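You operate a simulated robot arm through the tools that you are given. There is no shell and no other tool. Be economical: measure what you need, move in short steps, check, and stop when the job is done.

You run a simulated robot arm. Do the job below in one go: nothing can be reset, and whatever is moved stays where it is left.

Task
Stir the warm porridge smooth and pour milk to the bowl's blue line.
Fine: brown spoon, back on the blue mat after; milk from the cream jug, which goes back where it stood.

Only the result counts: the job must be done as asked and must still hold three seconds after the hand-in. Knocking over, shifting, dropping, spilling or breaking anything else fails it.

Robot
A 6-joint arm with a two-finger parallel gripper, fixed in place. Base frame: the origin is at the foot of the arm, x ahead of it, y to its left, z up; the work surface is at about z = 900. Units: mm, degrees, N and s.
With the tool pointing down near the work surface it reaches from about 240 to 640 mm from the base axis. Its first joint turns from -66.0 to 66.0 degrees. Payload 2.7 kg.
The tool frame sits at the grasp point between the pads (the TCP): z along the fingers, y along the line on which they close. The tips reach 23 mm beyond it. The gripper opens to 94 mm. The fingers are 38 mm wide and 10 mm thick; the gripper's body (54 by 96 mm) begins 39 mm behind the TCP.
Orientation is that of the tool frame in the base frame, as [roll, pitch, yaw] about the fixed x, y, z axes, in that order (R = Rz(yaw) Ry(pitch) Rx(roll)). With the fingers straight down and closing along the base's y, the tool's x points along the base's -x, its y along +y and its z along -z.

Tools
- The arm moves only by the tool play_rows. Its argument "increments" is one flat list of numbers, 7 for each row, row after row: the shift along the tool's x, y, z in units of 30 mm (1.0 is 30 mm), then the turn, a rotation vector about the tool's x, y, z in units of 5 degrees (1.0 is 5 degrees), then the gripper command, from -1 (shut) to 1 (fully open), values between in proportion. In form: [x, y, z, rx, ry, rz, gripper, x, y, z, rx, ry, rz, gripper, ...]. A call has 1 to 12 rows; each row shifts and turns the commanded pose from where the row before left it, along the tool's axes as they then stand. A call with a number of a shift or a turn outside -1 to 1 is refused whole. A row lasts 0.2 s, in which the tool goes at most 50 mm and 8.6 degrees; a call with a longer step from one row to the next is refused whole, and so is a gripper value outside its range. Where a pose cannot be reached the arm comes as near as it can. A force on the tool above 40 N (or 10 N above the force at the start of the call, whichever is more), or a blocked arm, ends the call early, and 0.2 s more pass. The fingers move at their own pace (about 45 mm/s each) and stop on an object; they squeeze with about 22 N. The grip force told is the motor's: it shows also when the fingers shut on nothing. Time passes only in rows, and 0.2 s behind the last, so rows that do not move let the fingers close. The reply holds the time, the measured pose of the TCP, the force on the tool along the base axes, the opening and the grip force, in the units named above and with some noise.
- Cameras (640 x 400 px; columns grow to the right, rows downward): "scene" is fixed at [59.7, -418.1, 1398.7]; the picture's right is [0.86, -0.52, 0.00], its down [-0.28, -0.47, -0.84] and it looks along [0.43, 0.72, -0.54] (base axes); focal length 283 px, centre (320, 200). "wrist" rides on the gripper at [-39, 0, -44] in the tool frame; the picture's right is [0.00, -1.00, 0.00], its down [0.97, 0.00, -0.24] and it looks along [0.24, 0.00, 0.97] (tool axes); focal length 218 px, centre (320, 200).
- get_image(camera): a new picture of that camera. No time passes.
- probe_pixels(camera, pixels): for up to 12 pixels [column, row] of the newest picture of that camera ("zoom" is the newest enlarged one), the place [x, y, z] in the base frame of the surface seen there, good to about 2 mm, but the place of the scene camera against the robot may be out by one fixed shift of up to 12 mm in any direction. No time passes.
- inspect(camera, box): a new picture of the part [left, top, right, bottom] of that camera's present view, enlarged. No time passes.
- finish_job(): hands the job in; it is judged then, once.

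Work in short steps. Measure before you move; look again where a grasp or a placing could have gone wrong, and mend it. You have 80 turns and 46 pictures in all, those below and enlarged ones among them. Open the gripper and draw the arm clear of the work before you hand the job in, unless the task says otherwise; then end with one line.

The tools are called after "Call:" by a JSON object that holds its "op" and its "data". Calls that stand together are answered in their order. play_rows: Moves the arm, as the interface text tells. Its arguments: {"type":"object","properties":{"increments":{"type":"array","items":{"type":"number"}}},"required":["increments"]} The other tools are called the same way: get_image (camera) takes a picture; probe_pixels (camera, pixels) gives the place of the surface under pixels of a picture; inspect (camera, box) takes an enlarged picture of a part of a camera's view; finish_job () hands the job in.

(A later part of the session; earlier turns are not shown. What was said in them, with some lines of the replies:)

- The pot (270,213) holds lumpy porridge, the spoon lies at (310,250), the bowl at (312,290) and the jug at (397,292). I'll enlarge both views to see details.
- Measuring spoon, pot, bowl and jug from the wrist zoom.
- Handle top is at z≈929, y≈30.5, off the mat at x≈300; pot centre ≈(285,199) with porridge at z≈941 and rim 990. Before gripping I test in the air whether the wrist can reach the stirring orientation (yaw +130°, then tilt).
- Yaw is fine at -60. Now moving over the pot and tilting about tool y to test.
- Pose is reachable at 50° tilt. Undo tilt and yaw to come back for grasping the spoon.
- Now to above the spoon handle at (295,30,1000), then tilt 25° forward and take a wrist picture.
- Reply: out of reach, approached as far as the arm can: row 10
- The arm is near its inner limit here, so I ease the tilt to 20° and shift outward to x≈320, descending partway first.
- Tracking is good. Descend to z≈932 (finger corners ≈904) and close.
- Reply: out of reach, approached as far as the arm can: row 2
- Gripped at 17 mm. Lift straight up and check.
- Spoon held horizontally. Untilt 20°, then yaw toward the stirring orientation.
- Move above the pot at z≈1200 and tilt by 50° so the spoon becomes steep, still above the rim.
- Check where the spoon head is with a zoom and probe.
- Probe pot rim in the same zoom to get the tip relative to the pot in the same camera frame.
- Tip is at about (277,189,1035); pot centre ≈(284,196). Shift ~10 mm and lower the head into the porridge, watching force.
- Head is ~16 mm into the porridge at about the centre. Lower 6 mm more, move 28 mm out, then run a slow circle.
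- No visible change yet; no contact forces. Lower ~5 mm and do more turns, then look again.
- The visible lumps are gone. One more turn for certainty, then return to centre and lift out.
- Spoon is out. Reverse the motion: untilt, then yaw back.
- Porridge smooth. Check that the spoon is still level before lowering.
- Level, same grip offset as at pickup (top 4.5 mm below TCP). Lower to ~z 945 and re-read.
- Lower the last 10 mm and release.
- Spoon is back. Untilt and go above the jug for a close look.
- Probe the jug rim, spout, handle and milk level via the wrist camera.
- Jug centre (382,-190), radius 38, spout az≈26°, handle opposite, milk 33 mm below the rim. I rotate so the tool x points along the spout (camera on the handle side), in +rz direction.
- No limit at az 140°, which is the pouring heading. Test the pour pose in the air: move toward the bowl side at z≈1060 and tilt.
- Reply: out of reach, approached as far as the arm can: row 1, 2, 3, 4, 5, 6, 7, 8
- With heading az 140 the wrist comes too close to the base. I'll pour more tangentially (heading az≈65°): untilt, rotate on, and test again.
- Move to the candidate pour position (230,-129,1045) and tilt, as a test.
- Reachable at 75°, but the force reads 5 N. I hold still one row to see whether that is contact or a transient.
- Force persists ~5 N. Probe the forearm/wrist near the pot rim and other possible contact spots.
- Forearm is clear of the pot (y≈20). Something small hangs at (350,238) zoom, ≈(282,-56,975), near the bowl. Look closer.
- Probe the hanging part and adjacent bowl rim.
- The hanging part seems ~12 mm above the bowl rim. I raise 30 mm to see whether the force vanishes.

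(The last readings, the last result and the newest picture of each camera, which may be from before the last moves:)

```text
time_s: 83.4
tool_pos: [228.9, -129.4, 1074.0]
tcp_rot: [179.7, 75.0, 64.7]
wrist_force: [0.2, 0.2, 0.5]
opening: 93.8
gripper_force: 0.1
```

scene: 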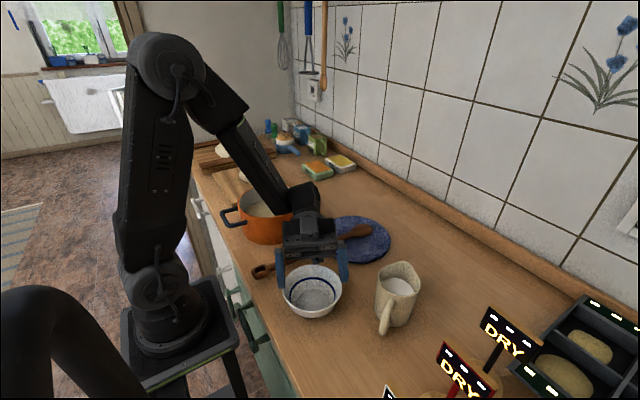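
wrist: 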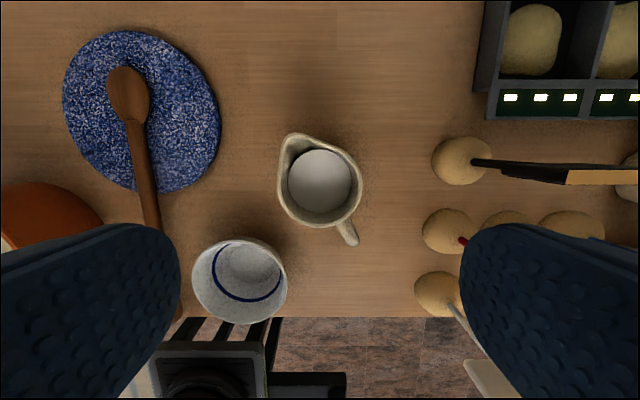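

Contact gone: at 75° the bracket needs TCP z ≥ ~1060, so I'll pour with TCP near z 1070. Now untilt and rotate to the jug-grasp heading (az 25°).

Call:
{"op": "play_rows", "data": {"increments": [0, 0, 0, 0, 1, 0, 1, 0, 0, 0, 0, 1, 0, 1, 0, 0, 0, 0, 1, 0, 1, 0, 0, 0, 0, 1, 0, 1, 0, 0, 0, 0, 1, 0, 1, 0, 0, 0, 0, 1, 0, 1, 0, 0, 0, 0, 1, 0, 1, 0, 0, 0, 0, 1, 0, 1, 0, 0, 0, 0, 1, 0, 1, 0, 0, 0, 0, 1, 0, 1, 0, 0, 0, 0, 1, 0, 1, 0, 0, 0, 0, 1, 0, 1]}}

Call:
{"op": "play_rows", "data": {"increments": [0, 0, 0, 0, 1, 0, 1, 0, 0, 0, 0, 1, 0, 1, 0, 0, 0, 0, 1, 0, 1, 0, 0, -0.5, 0, 0, 1, 1, 0, 0, -0.5, 0, 0, 1, 1, 0, 0, 0, 0, 0, 1, 1, 0, 0, 0, 0, 0, 1, 1, 0, 0, 0, 0, 0, 1, 1, 0, 0, 0, 0, 0, 1, 1, 0, 0, 0, 0, 0, 1, 1, 0, 0, 0, 0, 0, 0.8, 1]}}

Call:
{"op": "play_rows", "data": {"increments": [0.627, 0.667, 0, 0, 0, 0, 1, 0.627, 0.667, 0, 0, 0, 0, 1, 0.627, 0.667, 0, 0, 0, 0, 1, 0.627, 0.667, 0, 0, 0, 0, 1, 0.627, 0.667, 0, 0, 0, 0, 1, 0.627, 0.667, 0, 0, 0, 0, 1]}}

Call:
{"op": "get_image", "data": {"camera": "wrist"}}

Call:
{"op": "get_image", "data": {"camera": "scene"}}

```text
time_s: 86.0
tool_pos: [228.9, -129.8, 1075.4]
tcp_rot: [179.9, 14.7, 65.0]
wrist_force: [0.5, -0.3, -0.6]
opening: 94.1
gripper_force: 0.1
```

```text
time_s: 88.4
tool_pos: [229.0, -128.4, 1104.5]
tcp_rot: [-180.0, -0.2, 25.8]
wrist_force: [-0.3, 0.9, 0.8]
opening: 94.1
gripper_force: 0.2
```

```text
time_s: 89.8
tool_pos: [383.4, -189.2, 1106.4]
tcp_rot: [180.0, -0.2, 25.9]
wrist_force: [-0.4, 0.2, -0.2]
opening: 94.0
gripper_force: 0.0
```

```text
21 pictures are left
```

wrist: 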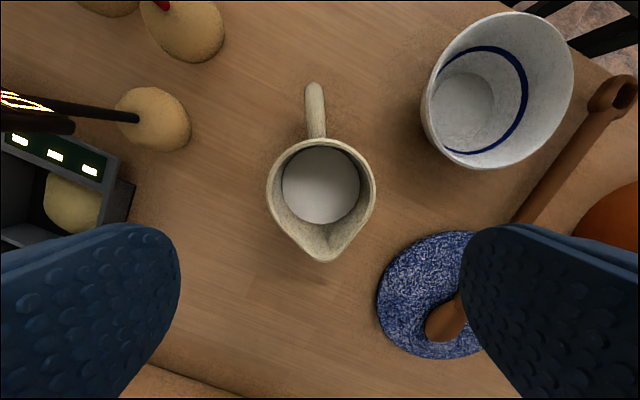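

```text
20 pictures are left
```

scene: 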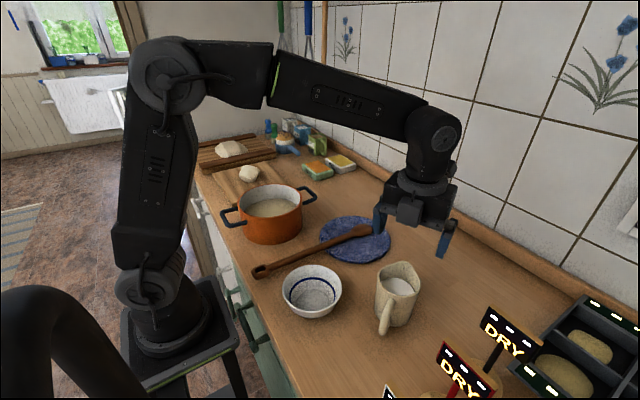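

Jug is aligned with the gripper (rim 268–375 px, spout at (324,260)). Probe the rim centre plus bowl rim/line positions from this view.

Call:
{"op": "probe_pixels", "data": {"camera": "wrist", "pixels": [[269, 190], [374, 190], [321, 142], [324, 259], [315, 90], [424, 100], [573, 80], [500, 14], [470, 167], [524, 110], [465, 153], [465, 95]]}}

```text
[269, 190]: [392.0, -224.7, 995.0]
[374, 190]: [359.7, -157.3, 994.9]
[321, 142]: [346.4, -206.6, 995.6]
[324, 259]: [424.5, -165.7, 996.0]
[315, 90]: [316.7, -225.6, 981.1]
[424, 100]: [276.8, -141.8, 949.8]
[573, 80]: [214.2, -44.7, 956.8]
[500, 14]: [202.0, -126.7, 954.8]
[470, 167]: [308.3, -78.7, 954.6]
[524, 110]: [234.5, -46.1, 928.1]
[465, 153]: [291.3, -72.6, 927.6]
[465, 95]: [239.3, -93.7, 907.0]
```

Bowl line is at z≈928, bowl centre ≈(249,-90), unmoved. Descend over the jug to TCP z≈968 in two stages with full opening.

Call:
{"op": "play_rows", "data": {"increments": [-0.06, 0, 0.92, 0, 0, 0, 1, 0, 0, 0.92, 0, 0, 0, 1, 0, 0, 0.92, 0, 0, 0, 1, 0, 0, 0.92, 0, 0, 0, 1, 0, 0, 0.46, 0, 0, 0, 1, 0, 0, 0.46, 0, 0, 0, 1]}}

Call:
{"op": "get_image", "data": {"camera": "scene"}}

```text
time_s: 91.2
tool_pos: [381.1, -189.3, 966.0]
tcp_rot: [-179.9, -0.3, 25.8]
wrist_force: [1.2, -0.2, -0.6]
opening: 93.9
gripper_force: 0.1
```

```text
19 pictures are left
```

scene: 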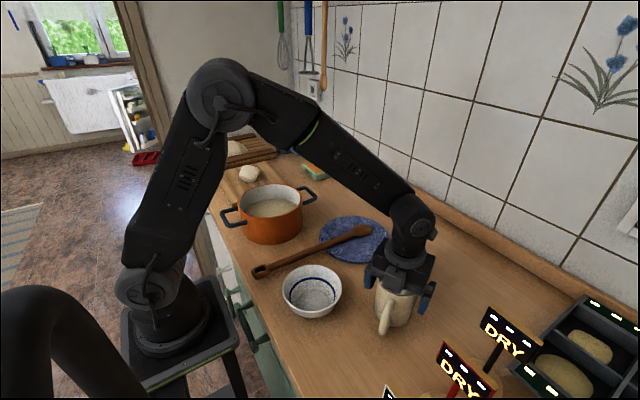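

Fingers straddle the jug with no contact. Close, then lift slightly.

Call:
{"op": "play_rows", "data": {"increments": [0, 0, 0, 0, 0, 0, 0.7, 0, 0, 0, 0, 0, 0, 0.4, 0, 0, 0, 0, 0, 0, -1, 0, 0, 0, 0, 0, 0, -1, 0, 0, 0, 0, 0, 0, -1]}}

Call:
{"op": "play_rows", "data": {"increments": [0, 0, -0.2, 0, 0, 0, -1, 0, 0, -0.5, 0, 0, 0, -1, 0, 0, 0, 0, 0, 0, -1]}}

Call:
{"op": "inspect", "data": {"camera": "scene", "box": [330, 210, 458, 350]}}

```text
time_s: 92.4
tool_pos: [380.8, -188.1, 965.8]
tcp_rot: [-179.9, -0.1, 26.1]
wrist_force: [1.1, -1.1, -0.6]
opening: 77.5
gripper_force: 21.9
```

```text
time_s: 93.2
tool_pos: [380.1, -190.0, 987.4]
tcp_rot: [180.0, 0.0, 26.0]
wrist_force: [-0.1, 0.0, -7.2]
opening: 77.3
gripper_force: 22.1
```

```text
2.86 times, centred on (394, 280) of scene
```

zoom: 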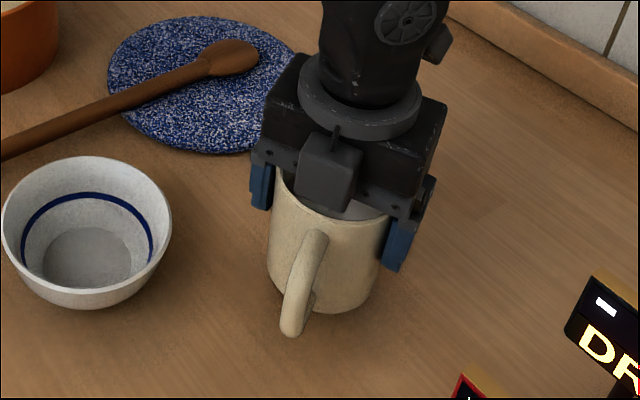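

Jug lifted (≈7 N). Raise to z≈1090 and rotate to the pour heading az 66°.

Call:
{"op": "play_rows", "data": {"increments": [0, 0, -0.6, 0, 0, 0, -1, 0, 0, -0.8, 0, 0, 0, -1, 0, 0, -0.8, 0, 0, 0, -1, 0, 0, -0.8, 0, 0, 0, -1, 0, 0, -0.4, 0, 0, -1, -1, 0, 0, 0, 0, 0, -1, -1, 0, 0, 0, 0, 0, -1, -1, 0, 0, 0, 0, 0, -1, -1, 0, 0, 0, 0, 0, -1, -1, 0, 0, 0, 0, 0, -1, -1, 0, 0, 0, 0, 0, -1, -1, 0, 0, 0, 0, 0, -1, -1]}}

```text
time_s: 95.8
tool_pos: [382.9, -188.9, 1089.6]
tcp_rot: [179.9, -0.1, 65.9]
wrist_force: [-0.5, 1.0, -6.9]
opening: 77.1
gripper_force: 22.0
```

Carry the jug smoothly to the pour position (230,-133,1075).

Call:
{"op": "play_rows", "data": {"increments": [-0.0377, -0.35, 0.05, 0, 0, 0, -1, -0.0377, -0.65, 0.05, 0, 0, 0, -1, -0.0377, -0.65, 0.05, 0, 0, 0, -1, -0.0377, -0.65, 0.05, 0, 0, 0, -1, -0.0377, -0.65, 0.05, 0, 0, 0, -1, -0.0377, -0.65, 0.05, 0, 0, 0, -1, -0.0377, -0.65, 0.05, 0, 0, 0, -1, -0.0377, -0.65, 0.05, 0, 0, 0, -1, -0.0377, -0.35, 0.05, 0, 0, 0, -1, -0.0377, -0.167, 0.05, 0, 0, 0, -1, 0, 0, 0, 0, 0, 0, -1]}}

Call:
{"op": "get_image", "data": {"camera": "scene"}}

```text
time_s: 98.2
tool_pos: [228.4, -133.1, 1075.5]
tcp_rot: [179.9, -0.1, 65.9]
wrist_force: [-0.1, 0.0, -6.8]
opening: 77.3
gripper_force: 21.9
```

```text
17 pictures are left
```

scene: 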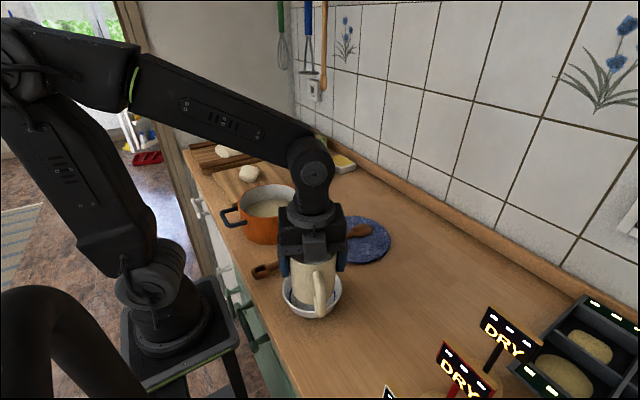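

Start tilting: 30° first (below pour onset), then lower 20 mm.

Call:
{"op": "play_rows", "data": {"increments": [0, 0, 0, 0, -1, 0, -1, 0, 0, 0, 0, -1, 0, -1, 0, 0, 0, 0, -1, 0, -1, 0, 0, 0, 0, -1, 0, -1, 0, 0, 0, 0, -1, 0, -1, 0, 0, 0, 0, -1, 0, -1, 0.167, 0, 0.289, 0, 0, 0, -1, 0.167, 0, 0.289, 0, 0, 0, -1, 0, 0, 0, 0, 0, 0, -1]}}

Call:
{"op": "inspect", "data": {"camera": "scene", "box": [250, 200, 378, 330]}}

```text
time_s: 100.2
tool_pos: [228.9, -133.3, 1054.7]
tcp_rot: [179.9, 29.9, 65.9]
wrist_force: [-0.3, -0.4, -6.6]
opening: 77.2
gripper_force: 21.7
```

```text
3.08 times, centred on (314, 265) of scene
```

zoom: 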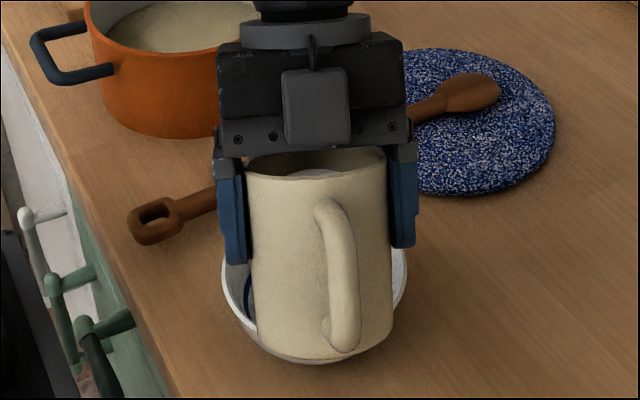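

Bowl is mostly hidden behind the jug, so I'll proceed in small steps and use weight readings plus views. Tilt to 40° and wait.

Call:
{"op": "play_rows", "data": {"increments": [0, 0, 0, 0, -1, 0, -1, 0, 0, 0, 0, -1, 0, -1, 0, 0, 0, 0, 0, 0, -1, 0, 0, 0, 0, 0, 0, -1, 0, 0, 0, 0, 0, 0, -1]}}

Call:
{"op": "inspect", "data": {"camera": "scene", "box": [250, 200, 378, 330]}}

```text
time_s: 101.4
tool_pos: [228.2, -133.5, 1055.1]
tcp_rot: [179.9, 39.9, 65.9]
wrist_force: [-0.6, -0.4, -6.1]
opening: 77.2
gripper_force: 21.6
```

```text
3.08 times, centred on (314, 265) of scene
```

zoom: 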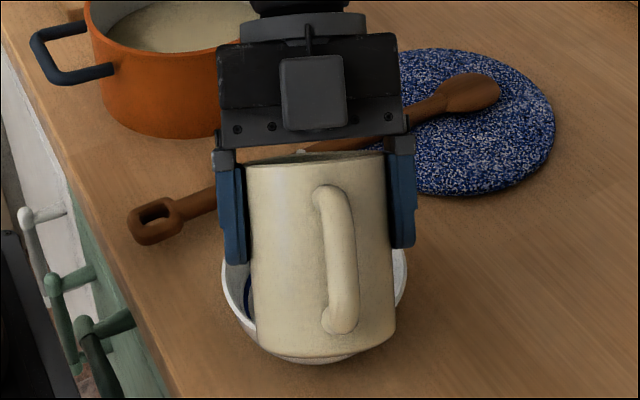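

Nothing visible yet. Tilt to 45° and look from the same view for a change.

Call:
{"op": "play_rows", "data": {"increments": [0, 0, 0, 0, -1, 0, -1, 0, 0, 0, 0, 0, 0, -1, 0, 0, 0, 0, 0, 0, -1, 0, 0, 0, 0, 0, 0, -1]}}

Call:
{"op": "inspect", "data": {"camera": "scene", "box": [280, 240, 350, 320]}}

```text
time_s: 102.4
tool_pos: [229.3, -132.7, 1054.3]
tcp_rot: [179.9, 44.9, 65.9]
wrist_force: [0.0, -0.6, -5.7]
opening: 76.9
gripper_force: 21.8
```

```text
5.00 times, centred on (315, 280) of scene
```

zoom: 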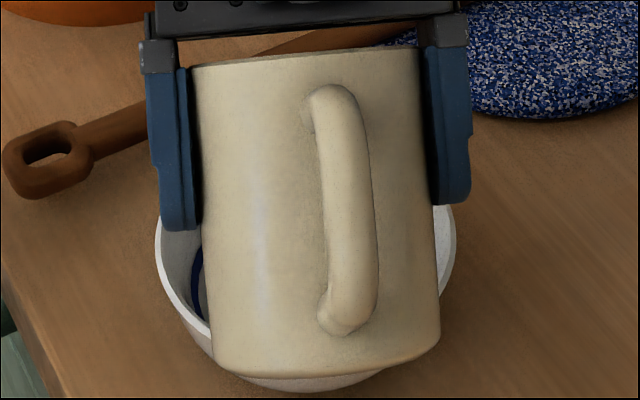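

Weight fell from ~6.8 to ~5.7 N, so milk may be flowing. Untilt to 15° and move the jug aside in +y(tool) to view the bowl.

Call:
{"op": "play_rows", "data": {"increments": [0, 0, 0, 0, 1, 0, -1, 0, 0, 0, 0, 1, 0, -1, 0, 0, 0, 0, 1, 0, -1, 0, 0, 0, 0, 1, 0, -1, 0, 0, 0, 0, 1, 0, -1, 0, 0, 0, 0, 1, 0, -1, 0, 0, -0.6, 0, 0, 0, -1, 0, 0.6, 0, 0, 0, 0, -1, 0, 0.8, 0, 0, 0, 0, -1, 0, 0.8, 0, 0, 0, 0, -1, 0, 0.6, 0, 0, 0, 0, -1, 0, 0, 0, 0, 0, 0, -1]}}

Call:
{"op": "inspect", "data": {"camera": "scene", "box": [250, 210, 400, 330]}}

```text
time_s: 105.0
tool_pos: [306.6, -163.4, 1072.1]
tcp_rot: [179.9, 14.9, 66.0]
wrist_force: [0.0, 0.6, -5.3]
opening: 77.0
gripper_force: 21.8
```

```text
3.33 times, centred on (325, 270) of scene
```

zoom: 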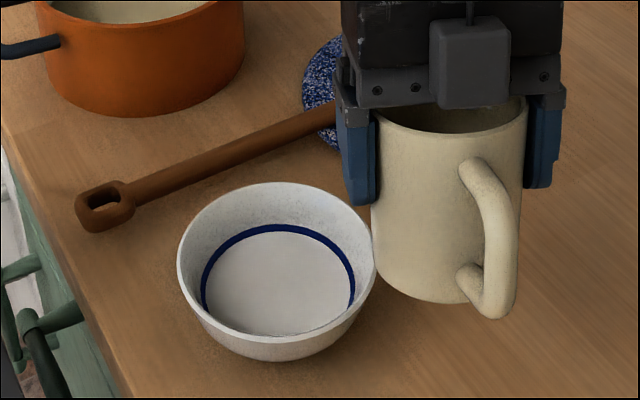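

Milk is already just below the blue line. Enlarge and probe levels.

Call:
{"op": "inspect", "data": {"camera": "scene", "box": [285, 255, 349, 320]}}

Call:
{"op": "probe_pixels", "data": {"camera": "zoom", "pixels": [[320, 90], [320, 98], [320, 110], [320, 150], [320, 200], [320, 250], [200, 150], [430, 190], [320, 84], [320, 104]]}}

```text
6.15 times, centred on (317, 288) of scene
```

zoom: 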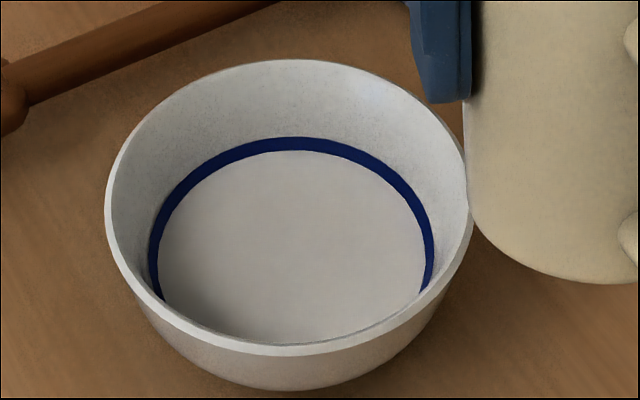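

```text
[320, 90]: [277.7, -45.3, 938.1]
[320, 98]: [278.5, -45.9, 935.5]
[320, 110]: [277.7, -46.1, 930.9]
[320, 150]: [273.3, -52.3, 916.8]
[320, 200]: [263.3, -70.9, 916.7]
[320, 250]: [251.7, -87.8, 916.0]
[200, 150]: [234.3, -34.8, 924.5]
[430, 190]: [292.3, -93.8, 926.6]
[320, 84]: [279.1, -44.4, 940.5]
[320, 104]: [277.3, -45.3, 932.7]
```

Milk (scene z≈916.5) meets the band's lower edge. Probe the band edges.

Call:
{"op": "probe_pixels", "data": {"camera": "zoom", "pixels": [[300, 134], [300, 138], [300, 141], [300, 144], [300, 147], [300, 150], [300, 153], [300, 156], [300, 170], [300, 220], [250, 250], [350, 230]]}}

```text
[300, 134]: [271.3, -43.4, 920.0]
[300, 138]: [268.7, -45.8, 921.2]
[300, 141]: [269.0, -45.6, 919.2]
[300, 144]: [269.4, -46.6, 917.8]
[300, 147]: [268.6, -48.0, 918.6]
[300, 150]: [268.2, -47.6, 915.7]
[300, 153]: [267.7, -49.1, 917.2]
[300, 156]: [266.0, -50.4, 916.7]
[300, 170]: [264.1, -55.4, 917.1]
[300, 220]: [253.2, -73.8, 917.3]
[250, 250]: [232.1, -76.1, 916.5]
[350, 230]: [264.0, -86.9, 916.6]
```

Milk is at ≈916.8 vs band ≈917–921 (scene frame), so about 2 mm more (~12 ml) is wanted. Return over the bowl at 30° tilt, then a brief 40° dip and back, then look.

Call:
{"op": "play_rows", "data": {"increments": [0, -0.6, 0, 0, 0, 0, -1, 0, -0.8, 0, 0, 0, 0, -1, 0, -0.8, 0, 0, 0, 0, -1, 0, -0.6, 0, 0, 0, 0, -1, 0, 0, 0.6, 0, 0, 0, -1, 0, 0, 0, 0, -1, 0, -1, 0, 0, 0, 0, -1, 0, -1, 0, 0, 0, 0, -1, 0, -1]}}

Call:
{"op": "play_rows", "data": {"increments": [0, 0, 0, 0, -1, 0, -1, 0, 0, 0, 0, -1, 0, -1, 0, 0, 0, 0, 1, 0, -1, 0, 0, 0, 0, 1, 0, -1, 0, 0, 0, 0, 1, 0, -1, 0, 0, 0, 0, 1, 0, -1, 0, 0, 0, 0, 1, 0, -1, 0, 0, -0.6, 0, 0, 0, -1, 0, 0.6, 0, 0, 0, 0, -1, 0, 0.8, 0, 0, 0, 0, -1, 0, 0.8, 0, 0, 0, 0, -1, 0, 0.6, 0, 0, 0, 0, -1]}}

Call:
{"op": "inspect", "data": {"camera": "scene", "box": [285, 255, 349, 320]}}

Call:
{"op": "probe_pixels", "data": {"camera": "zoom", "pixels": [[300, 138], [300, 144], [300, 148], [300, 170], [300, 190], [300, 220], [250, 250], [350, 230], [280, 270], [220, 230]]}}

```text
time_s: 106.8
tool_pos: [228.5, -132.0, 1053.8]
tcp_rot: [179.9, 29.9, 65.8]
wrist_force: [-0.2, 0.9, -5.4]
opening: 76.9
gripper_force: 21.8
```

```text
time_s: 109.4
tool_pos: [307.2, -160.4, 1072.7]
tcp_rot: [180.0, 14.9, 66.0]
wrist_force: [0.0, 0.1, -6.0]
opening: 76.8
gripper_force: 22.1
```

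```text
6.15 times, centred on (317, 288) of scene
```

zoom: 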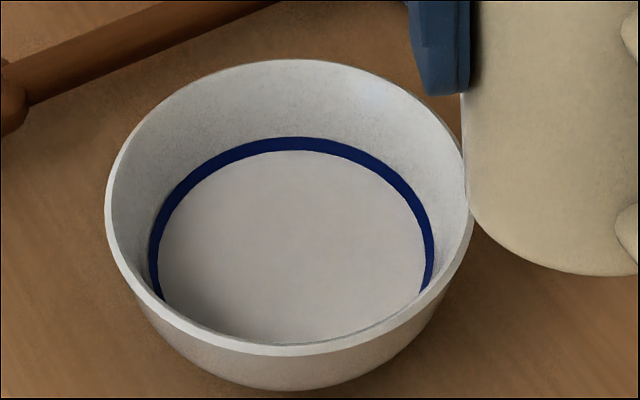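

```text
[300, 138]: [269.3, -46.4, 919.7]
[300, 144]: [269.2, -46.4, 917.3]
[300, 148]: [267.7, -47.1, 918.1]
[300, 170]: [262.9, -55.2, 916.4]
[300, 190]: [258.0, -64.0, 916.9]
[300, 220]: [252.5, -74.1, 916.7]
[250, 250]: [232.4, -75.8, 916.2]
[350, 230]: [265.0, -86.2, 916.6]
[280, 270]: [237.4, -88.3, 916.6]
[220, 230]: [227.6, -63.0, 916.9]
```

No change, so flow follows tilt. Dip to 45° briefly this time.

Call:
{"op": "play_rows", "data": {"increments": [0, -0.6, 0, 0, 0, 0, -1, 0, -0.8, 0, 0, 0, 0, -1, 0, -0.8, 0, 0, 0, 0, -1, 0, -0.6, 0, 0, 0, 0, -1, 0, 0, 0.6, 0, 0, 0, -1, 0, 0, 0, 0, -1, 0, -1, 0, 0, 0, 0, -1, 0, -1, 0, 0, 0, 0, -1, 0, -1, 0, 0, 0, 0, -1, 0, -1]}}

Call:
{"op": "play_rows", "data": {"increments": [0, 0, 0, 0, -1, 0, -1, 0, 0, 0, 0, -1, 0, -1, 0, 0, 0, 0, 1, 0, -1, 0, 0, 0, 0, 1, 0, -1, 0, 0, 0, 0, 1, 0, -1, 0, 0, 0, 0, 1, 0, -1, 0, 0, 0, 0, 1, 0, -1, 0, 0, 0, 0, 1, 0, -1, 0, 0, -0.6, 0, 0, 0, -1, 0, 0.9, 0, 0, 0, 0, -1, 0, 1, 0, 0, 0, 0, -1, 0, 0.9, 0, 0, 0, 0, -1]}}

Call:
{"op": "inspect", "data": {"camera": "scene", "box": [285, 255, 349, 320]}}

Call:
{"op": "probe_pixels", "data": {"camera": "zoom", "pixels": [[300, 138], [300, 144], [300, 148], [300, 170], [300, 190], [300, 220], [250, 250], [350, 230], [280, 270], [220, 230]]}}

```text
time_s: 111.4
tool_pos: [228.4, -132.7, 1056.3]
tcp_rot: [180.0, 34.9, 66.0]
wrist_force: [1.0, 0.0, -5.5]
opening: 76.9
gripper_force: 22.2
```

```text
time_s: 114.0
tool_pos: [308.7, -163.1, 1072.1]
tcp_rot: [179.9, 14.8, 65.9]
wrist_force: [0.4, 0.5, -5.0]
opening: 76.9
gripper_force: 22.1
```

```text
6.15 times, centred on (317, 288) of scene
```

zoom: 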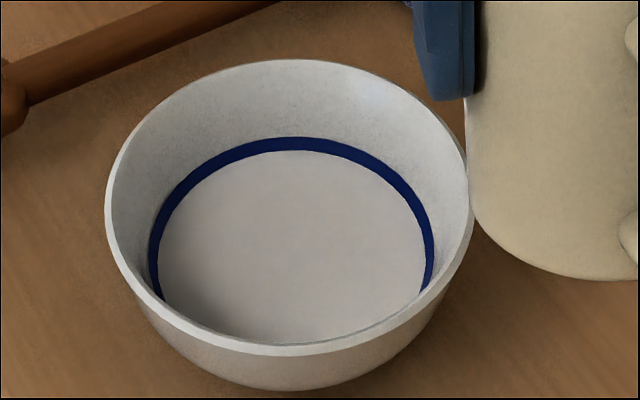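

```text
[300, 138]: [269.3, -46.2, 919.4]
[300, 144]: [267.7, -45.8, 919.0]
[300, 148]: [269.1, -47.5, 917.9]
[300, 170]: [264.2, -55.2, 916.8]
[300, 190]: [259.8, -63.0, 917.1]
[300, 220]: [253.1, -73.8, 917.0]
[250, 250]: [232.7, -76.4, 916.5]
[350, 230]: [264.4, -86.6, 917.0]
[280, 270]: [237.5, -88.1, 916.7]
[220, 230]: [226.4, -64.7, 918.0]
```

Essentially unchanged (equilibrium at 45°). Now peak 46.5° with a short hold.

Call:
{"op": "play_rows", "data": {"increments": [0, -0.6, 0, 0, 0, 0, -1, 0, -0.8, 0, 0, 0, 0, -1, 0, -0.8, 0, 0, 0, 0, -1, 0, -0.6, 0, 0, 0, 0, -1, 0, 0, 0.6, 0, 0, 0, -1, 0, 0, 0, 0, -1, 0, -1, 0, 0, 0, 0, -1, 0, -1, 0, 0, 0, 0, -1, 0, -1, 0, 0, 0, 0, -1, 0, -1]}}

Call:
{"op": "play_rows", "data": {"increments": [0, 0, 0, 0, -1, 0, -1, 0, 0, 0, 0, -1, 0, -1, 0, 0, 0, 0, -0.3, 0, -1, 0, 0, 0, 0, 0, 0, -1, 0, 0, 0, 0, 0, 0, -1, 0, 0, 0, 0, 0.3, 0, -1, 0, 0, 0, 0, 1, 0, -1, 0, 0, 0, 0, 1, 0, -1, 0, 0, 0, 0, 1, 0, -1, 0, 0, 0, 0, 1, 0, -1, 0, 0, 0, 0, 1, 0, -1, 0, 0, 0, 0, 1, 0, -1]}}

Call:
{"op": "play_rows", "data": {"increments": [0, 0, -0.6, 0, 0, 0, -1, 0, 0.6, 0, 0, 0, 0, -1, 0, 0.8, 0, 0, 0, 0, -1, 0, 0.8, 0, 0, 0, 0, -1, 0, 0.6, 0, 0, 0, 0, -1]}}

Call:
{"op": "inspect", "data": {"camera": "scene", "box": [285, 255, 349, 320]}}

Call:
{"op": "probe_pixels", "data": {"camera": "zoom", "pixels": [[300, 138], [300, 144], [300, 148], [300, 170], [300, 190], [300, 220], [250, 250], [350, 230], [280, 270], [220, 230]]}}

```text
time_s: 116.0
tool_pos: [228.8, -132.1, 1055.6]
tcp_rot: [179.9, 34.9, 65.8]
wrist_force: [-1.2, 0.4, -6.3]
opening: 76.8
gripper_force: 22.1
```

```text
time_s: 118.6
tool_pos: [228.3, -133.2, 1055.0]
tcp_rot: [179.9, 14.9, 65.9]
wrist_force: [-1.0, 0.0, -5.5]
opening: 76.5
gripper_force: 22.3
```

```text
time_s: 119.8
tool_pos: [309.4, -162.8, 1072.4]
tcp_rot: [179.9, 15.0, 65.9]
wrist_force: [-0.5, -1.0, -5.6]
opening: 76.8
gripper_force: 22.0
```

```text
6.15 times, centred on (317, 288) of scene
```

zoom: 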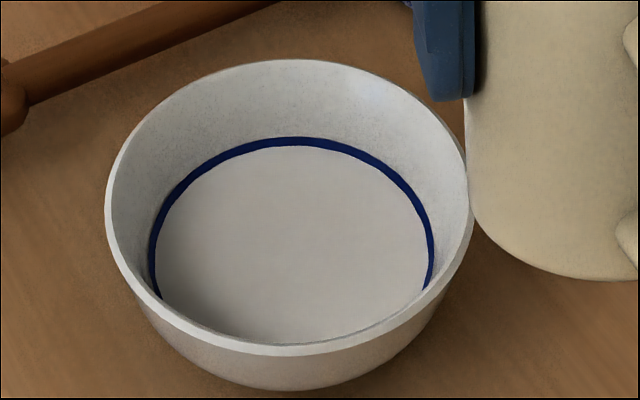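

```text
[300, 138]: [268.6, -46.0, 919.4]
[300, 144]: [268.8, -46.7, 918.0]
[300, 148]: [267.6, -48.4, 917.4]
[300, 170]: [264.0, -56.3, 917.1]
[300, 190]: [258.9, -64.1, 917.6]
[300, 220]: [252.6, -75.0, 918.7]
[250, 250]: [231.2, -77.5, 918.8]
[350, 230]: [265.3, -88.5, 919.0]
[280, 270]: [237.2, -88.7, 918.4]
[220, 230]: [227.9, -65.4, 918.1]
```

Milk now sits at about the middle of the blue band (edge at row 147, band ≈137–153). Stop pouring; upright the jug and turn it back to az 26°.

Call:
{"op": "play_rows", "data": {"increments": [0, 0, 0, 0, 1, 0, -1, 0, 0, 0, 0, 1, 0, -1, 0, 0, 0, 0, 1, 0, -1, 0, 0, 0, 0, 0, 1, -1, 0, 0, 0, 0, 0, 1, -1, 0, 0, 0, 0, 0, 1, -1, 0, 0, 0, 0, 0, 1, -1, 0, 0, 0, 0, 0, 1, -1, 0, 0, 0, 0, 0, 1, -1, 0, 0, 0, 0, 0, 1, -1, 0, 0, 0, 0, 0, 1, -1]}}

Call:
{"op": "play_rows", "data": {"increments": [0.443, 0.452, 0, 0, 0, 0, -1, 0.443, 0.452, 0, 0, 0, 0, -1, 0.443, 0.452, 0, 0, 0, 0, -1, 0.443, 0.452, 0, 0, 0, 0, -1, 0, 0, 0, 0, 0, 0, -1]}}

```text
time_s: 122.2
tool_pos: [307.2, -162.8, 1072.4]
tcp_rot: [180.0, -0.3, 25.9]
wrist_force: [0.4, 0.8, -5.2]
opening: 76.5
gripper_force: 22.5
```

```text
time_s: 123.4
tool_pos: [379.2, -189.7, 1072.1]
tcp_rot: [180.0, -0.1, 25.9]
wrist_force: [-0.5, -0.2, -5.2]
opening: 76.6
gripper_force: 22.5
```

Lower the jug to where it stood, slowing near the surface.

Call:
{"op": "play_rows", "data": {"increments": [0.04, 0, 0.9, 0, 0, 0, -1, 0, 0, 0.9, 0, 0, 0, -1, 0, 0, 0.9, 0, 0, 0, -1, 0, 0, 0.45, 0, 0, 0, -1, 0, 0, 0.2, 0, 0, 0, -1, 0, 0, 0, 0, 0, 0, -1]}}

```text
time_s: 124.8
tool_pos: [380.7, -187.8, 972.4]
tcp_rot: [-180.0, -0.2, 26.0]
wrist_force: [0.9, -0.1, -6.1]
opening: 76.7
gripper_force: 22.1
```

Lower further in small steps, watching for support force.

Call:
{"op": "play_rows", "data": {"increments": [0, 0, 0.1, 0, 0, 0, -1, 0, 0, 0.07, 0, 0, 0, -1, 0, 0, 0, 0, 0, 0, -1]}}

Call:
{"op": "inspect", "data": {"camera": "scene", "box": [330, 210, 458, 350]}}

```text
time_s: 125.6
tool_pos: [380.9, -188.1, 968.1]
tcp_rot: [179.9, -0.3, 26.0]
wrist_force: [-0.2, 0.2, -3.7]
opening: 76.5
gripper_force: 21.9
```

```text
2.86 times, centred on (394, 280) of scene
```

zoom: 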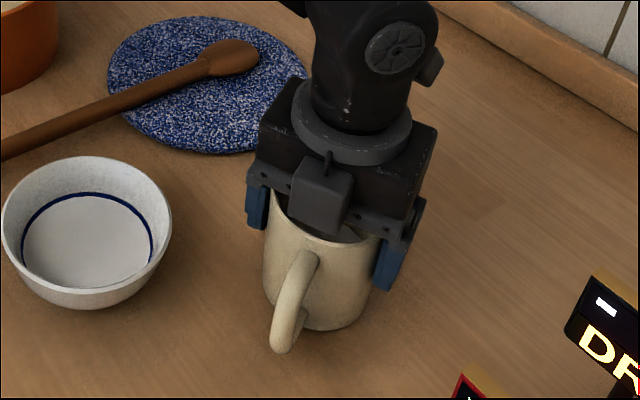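

Support force has begun (5.5→3.7 N). Lower ~1 mm more, then open gently and rise.

Call:
{"op": "play_rows", "data": {"increments": [0, 0, 0.04, 0, 0, 0, -1, 0, 0, 0, 0, 0, 0, -1]}}

Call:
{"op": "play_rows", "data": {"increments": [0, 0, 0, 0, 0, 0, 0.75, 0, 0, 0, 0, 0, 0, 1, 0, 0, 0, 0, 0, 0, 1, 0, 0, 0, 0, 0, 0, 1, 0, 0, -0.5, 0, 0, 0, 1, 0, 0, -0.8, 0, 0, 0, 1, 0, 0, -0.8, 0, 0, 0, 1, 0, 0, -0.8, 0, 0, 0, 1, 0, 0, -0.8, 0, 0, 0, 1, 0, 0, -0.9, 0, 0, 0, 1]}}

Call:
{"op": "get_image", "data": {"camera": "wrist"}}

Call:
{"op": "probe_pixels", "data": {"camera": "wrist", "pixels": [[269, 190], [374, 190], [321, 142], [324, 259], [315, 90], [424, 100], [573, 80], [470, 167], [524, 110], [465, 95]]}}

```text
time_s: 126.2
tool_pos: [380.6, -188.7, 967.0]
tcp_rot: [179.9, -0.3, 25.9]
wrist_force: [0.8, 0.9, 8.9]
opening: 76.1
gripper_force: 21.4
```

```text
time_s: 128.4
tool_pos: [380.4, -188.2, 1106.5]
tcp_rot: [-180.0, -0.2, 26.0]
wrist_force: [0.3, -0.8, 0.2]
opening: 94.2
gripper_force: 0.0
```

```text
7 pictures are left
```

wrist: 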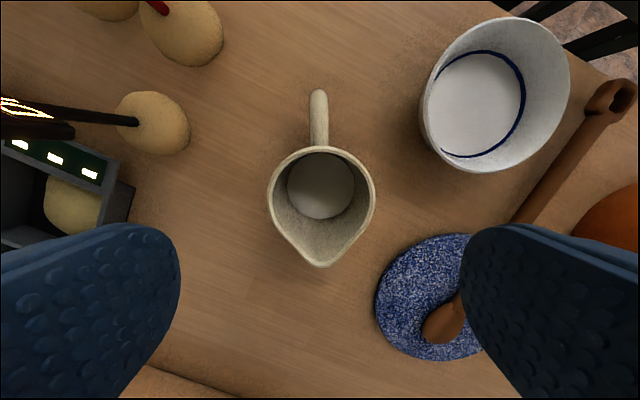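

```text
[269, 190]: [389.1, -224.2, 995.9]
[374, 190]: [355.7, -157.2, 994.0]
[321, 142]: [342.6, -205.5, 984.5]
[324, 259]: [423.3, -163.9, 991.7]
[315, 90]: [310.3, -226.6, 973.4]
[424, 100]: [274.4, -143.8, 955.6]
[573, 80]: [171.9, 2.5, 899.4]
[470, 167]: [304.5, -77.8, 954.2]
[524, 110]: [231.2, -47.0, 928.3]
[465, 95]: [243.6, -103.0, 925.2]
```

Jug stands back in place. Close look at the bowl's level from this angle, with the milk and line probed.

Call:
{"op": "inspect", "data": {"camera": "wrist", "box": [415, 10, 585, 178]}}

Call:
{"op": "probe_pixels", "data": {"camera": "wrist", "pixels": [[480, 100], [470, 110], [490, 90], [500, 110], [480, 130], [460, 80], [490, 70], [321, 149], [321, 265], [372, 195], [271, 195], [320, 185]]}}

```text
2.38 times, centred on (500, 94) of wrist
```

zoom: 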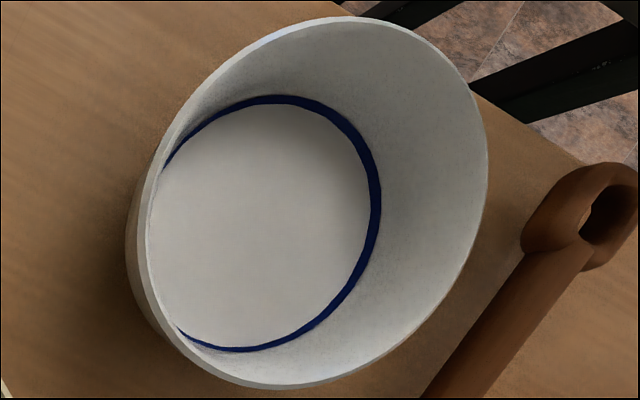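

```text
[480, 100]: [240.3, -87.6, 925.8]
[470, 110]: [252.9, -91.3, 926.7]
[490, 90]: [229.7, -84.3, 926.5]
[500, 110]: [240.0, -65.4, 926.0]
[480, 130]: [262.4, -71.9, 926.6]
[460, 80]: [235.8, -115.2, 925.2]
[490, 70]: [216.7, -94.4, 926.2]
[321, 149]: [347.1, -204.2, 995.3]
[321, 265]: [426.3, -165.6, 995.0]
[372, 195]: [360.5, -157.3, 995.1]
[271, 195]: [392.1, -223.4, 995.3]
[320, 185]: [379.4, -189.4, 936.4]
```

Jug rim points match the originals within ~2 mm, and the milk stands in the blue band. Raise the arm clear and take a final look.

Call:
{"op": "play_rows", "data": {"increments": [0, 0, -0.8, 0, 0, 0, 1, 0, 0, -0.8, 0, 0, 0, 1, 0, 0, -0.8, 0, 0, 0, 1, 0, 0, -0.8, 0, 0, 0, 1, 0, 0, 0, 0, 0, 0, 1]}}

Call:
{"op": "get_image", "data": {"camera": "scene"}}

Call:
{"op": "inspect", "data": {"camera": "scene", "box": [200, 160, 440, 340]}}

```text
time_s: 129.6
tool_pos: [379.4, -189.1, 1200.8]
tcp_rot: [179.9, -0.3, 26.0]
wrist_force: [0.4, 1.1, -0.4]
opening: 94.0
gripper_force: 0.0
```

```text
5 pictures are left
```

scene: 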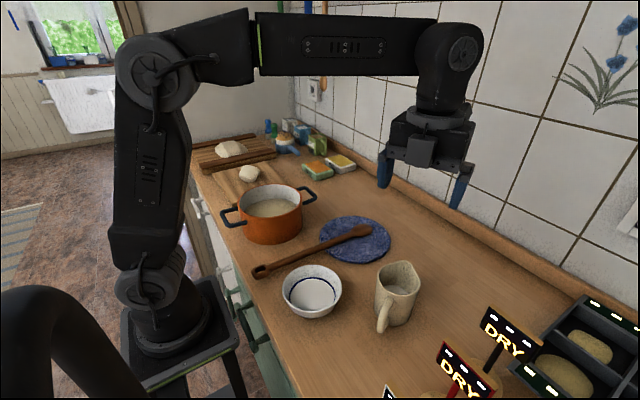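

```text
2.22 times, centred on (320, 250) of scene
```

zoom: 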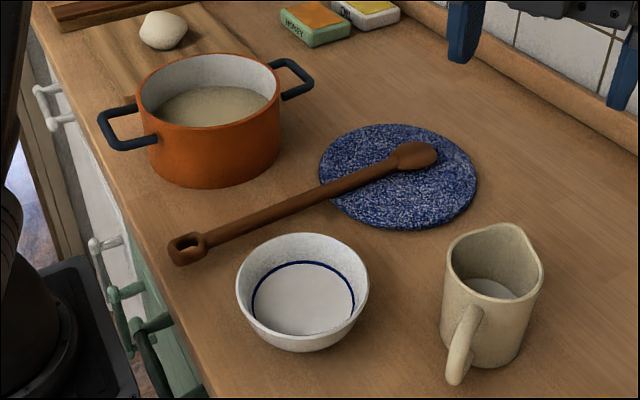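

Porridge is smooth, the spoon lies on the mat, the milk is at the blue line, the jug is back in place and the arm is clear with the gripper open. Handing in.

Call:
{"op": "finish_job", "data": {}}

```text
The job is handed in.
```

I stirred the porridge smooth and poured milk into the bowl until it stood in the blue band, about 1 mm below its middle. The spoon is back on the mat and the jug is within about 2 mm of where it stood. In an empty-gripper trial of the pour, part of the gripper seems to have pressed lightly on the bowl (about 5 N), but its measured position did not change.
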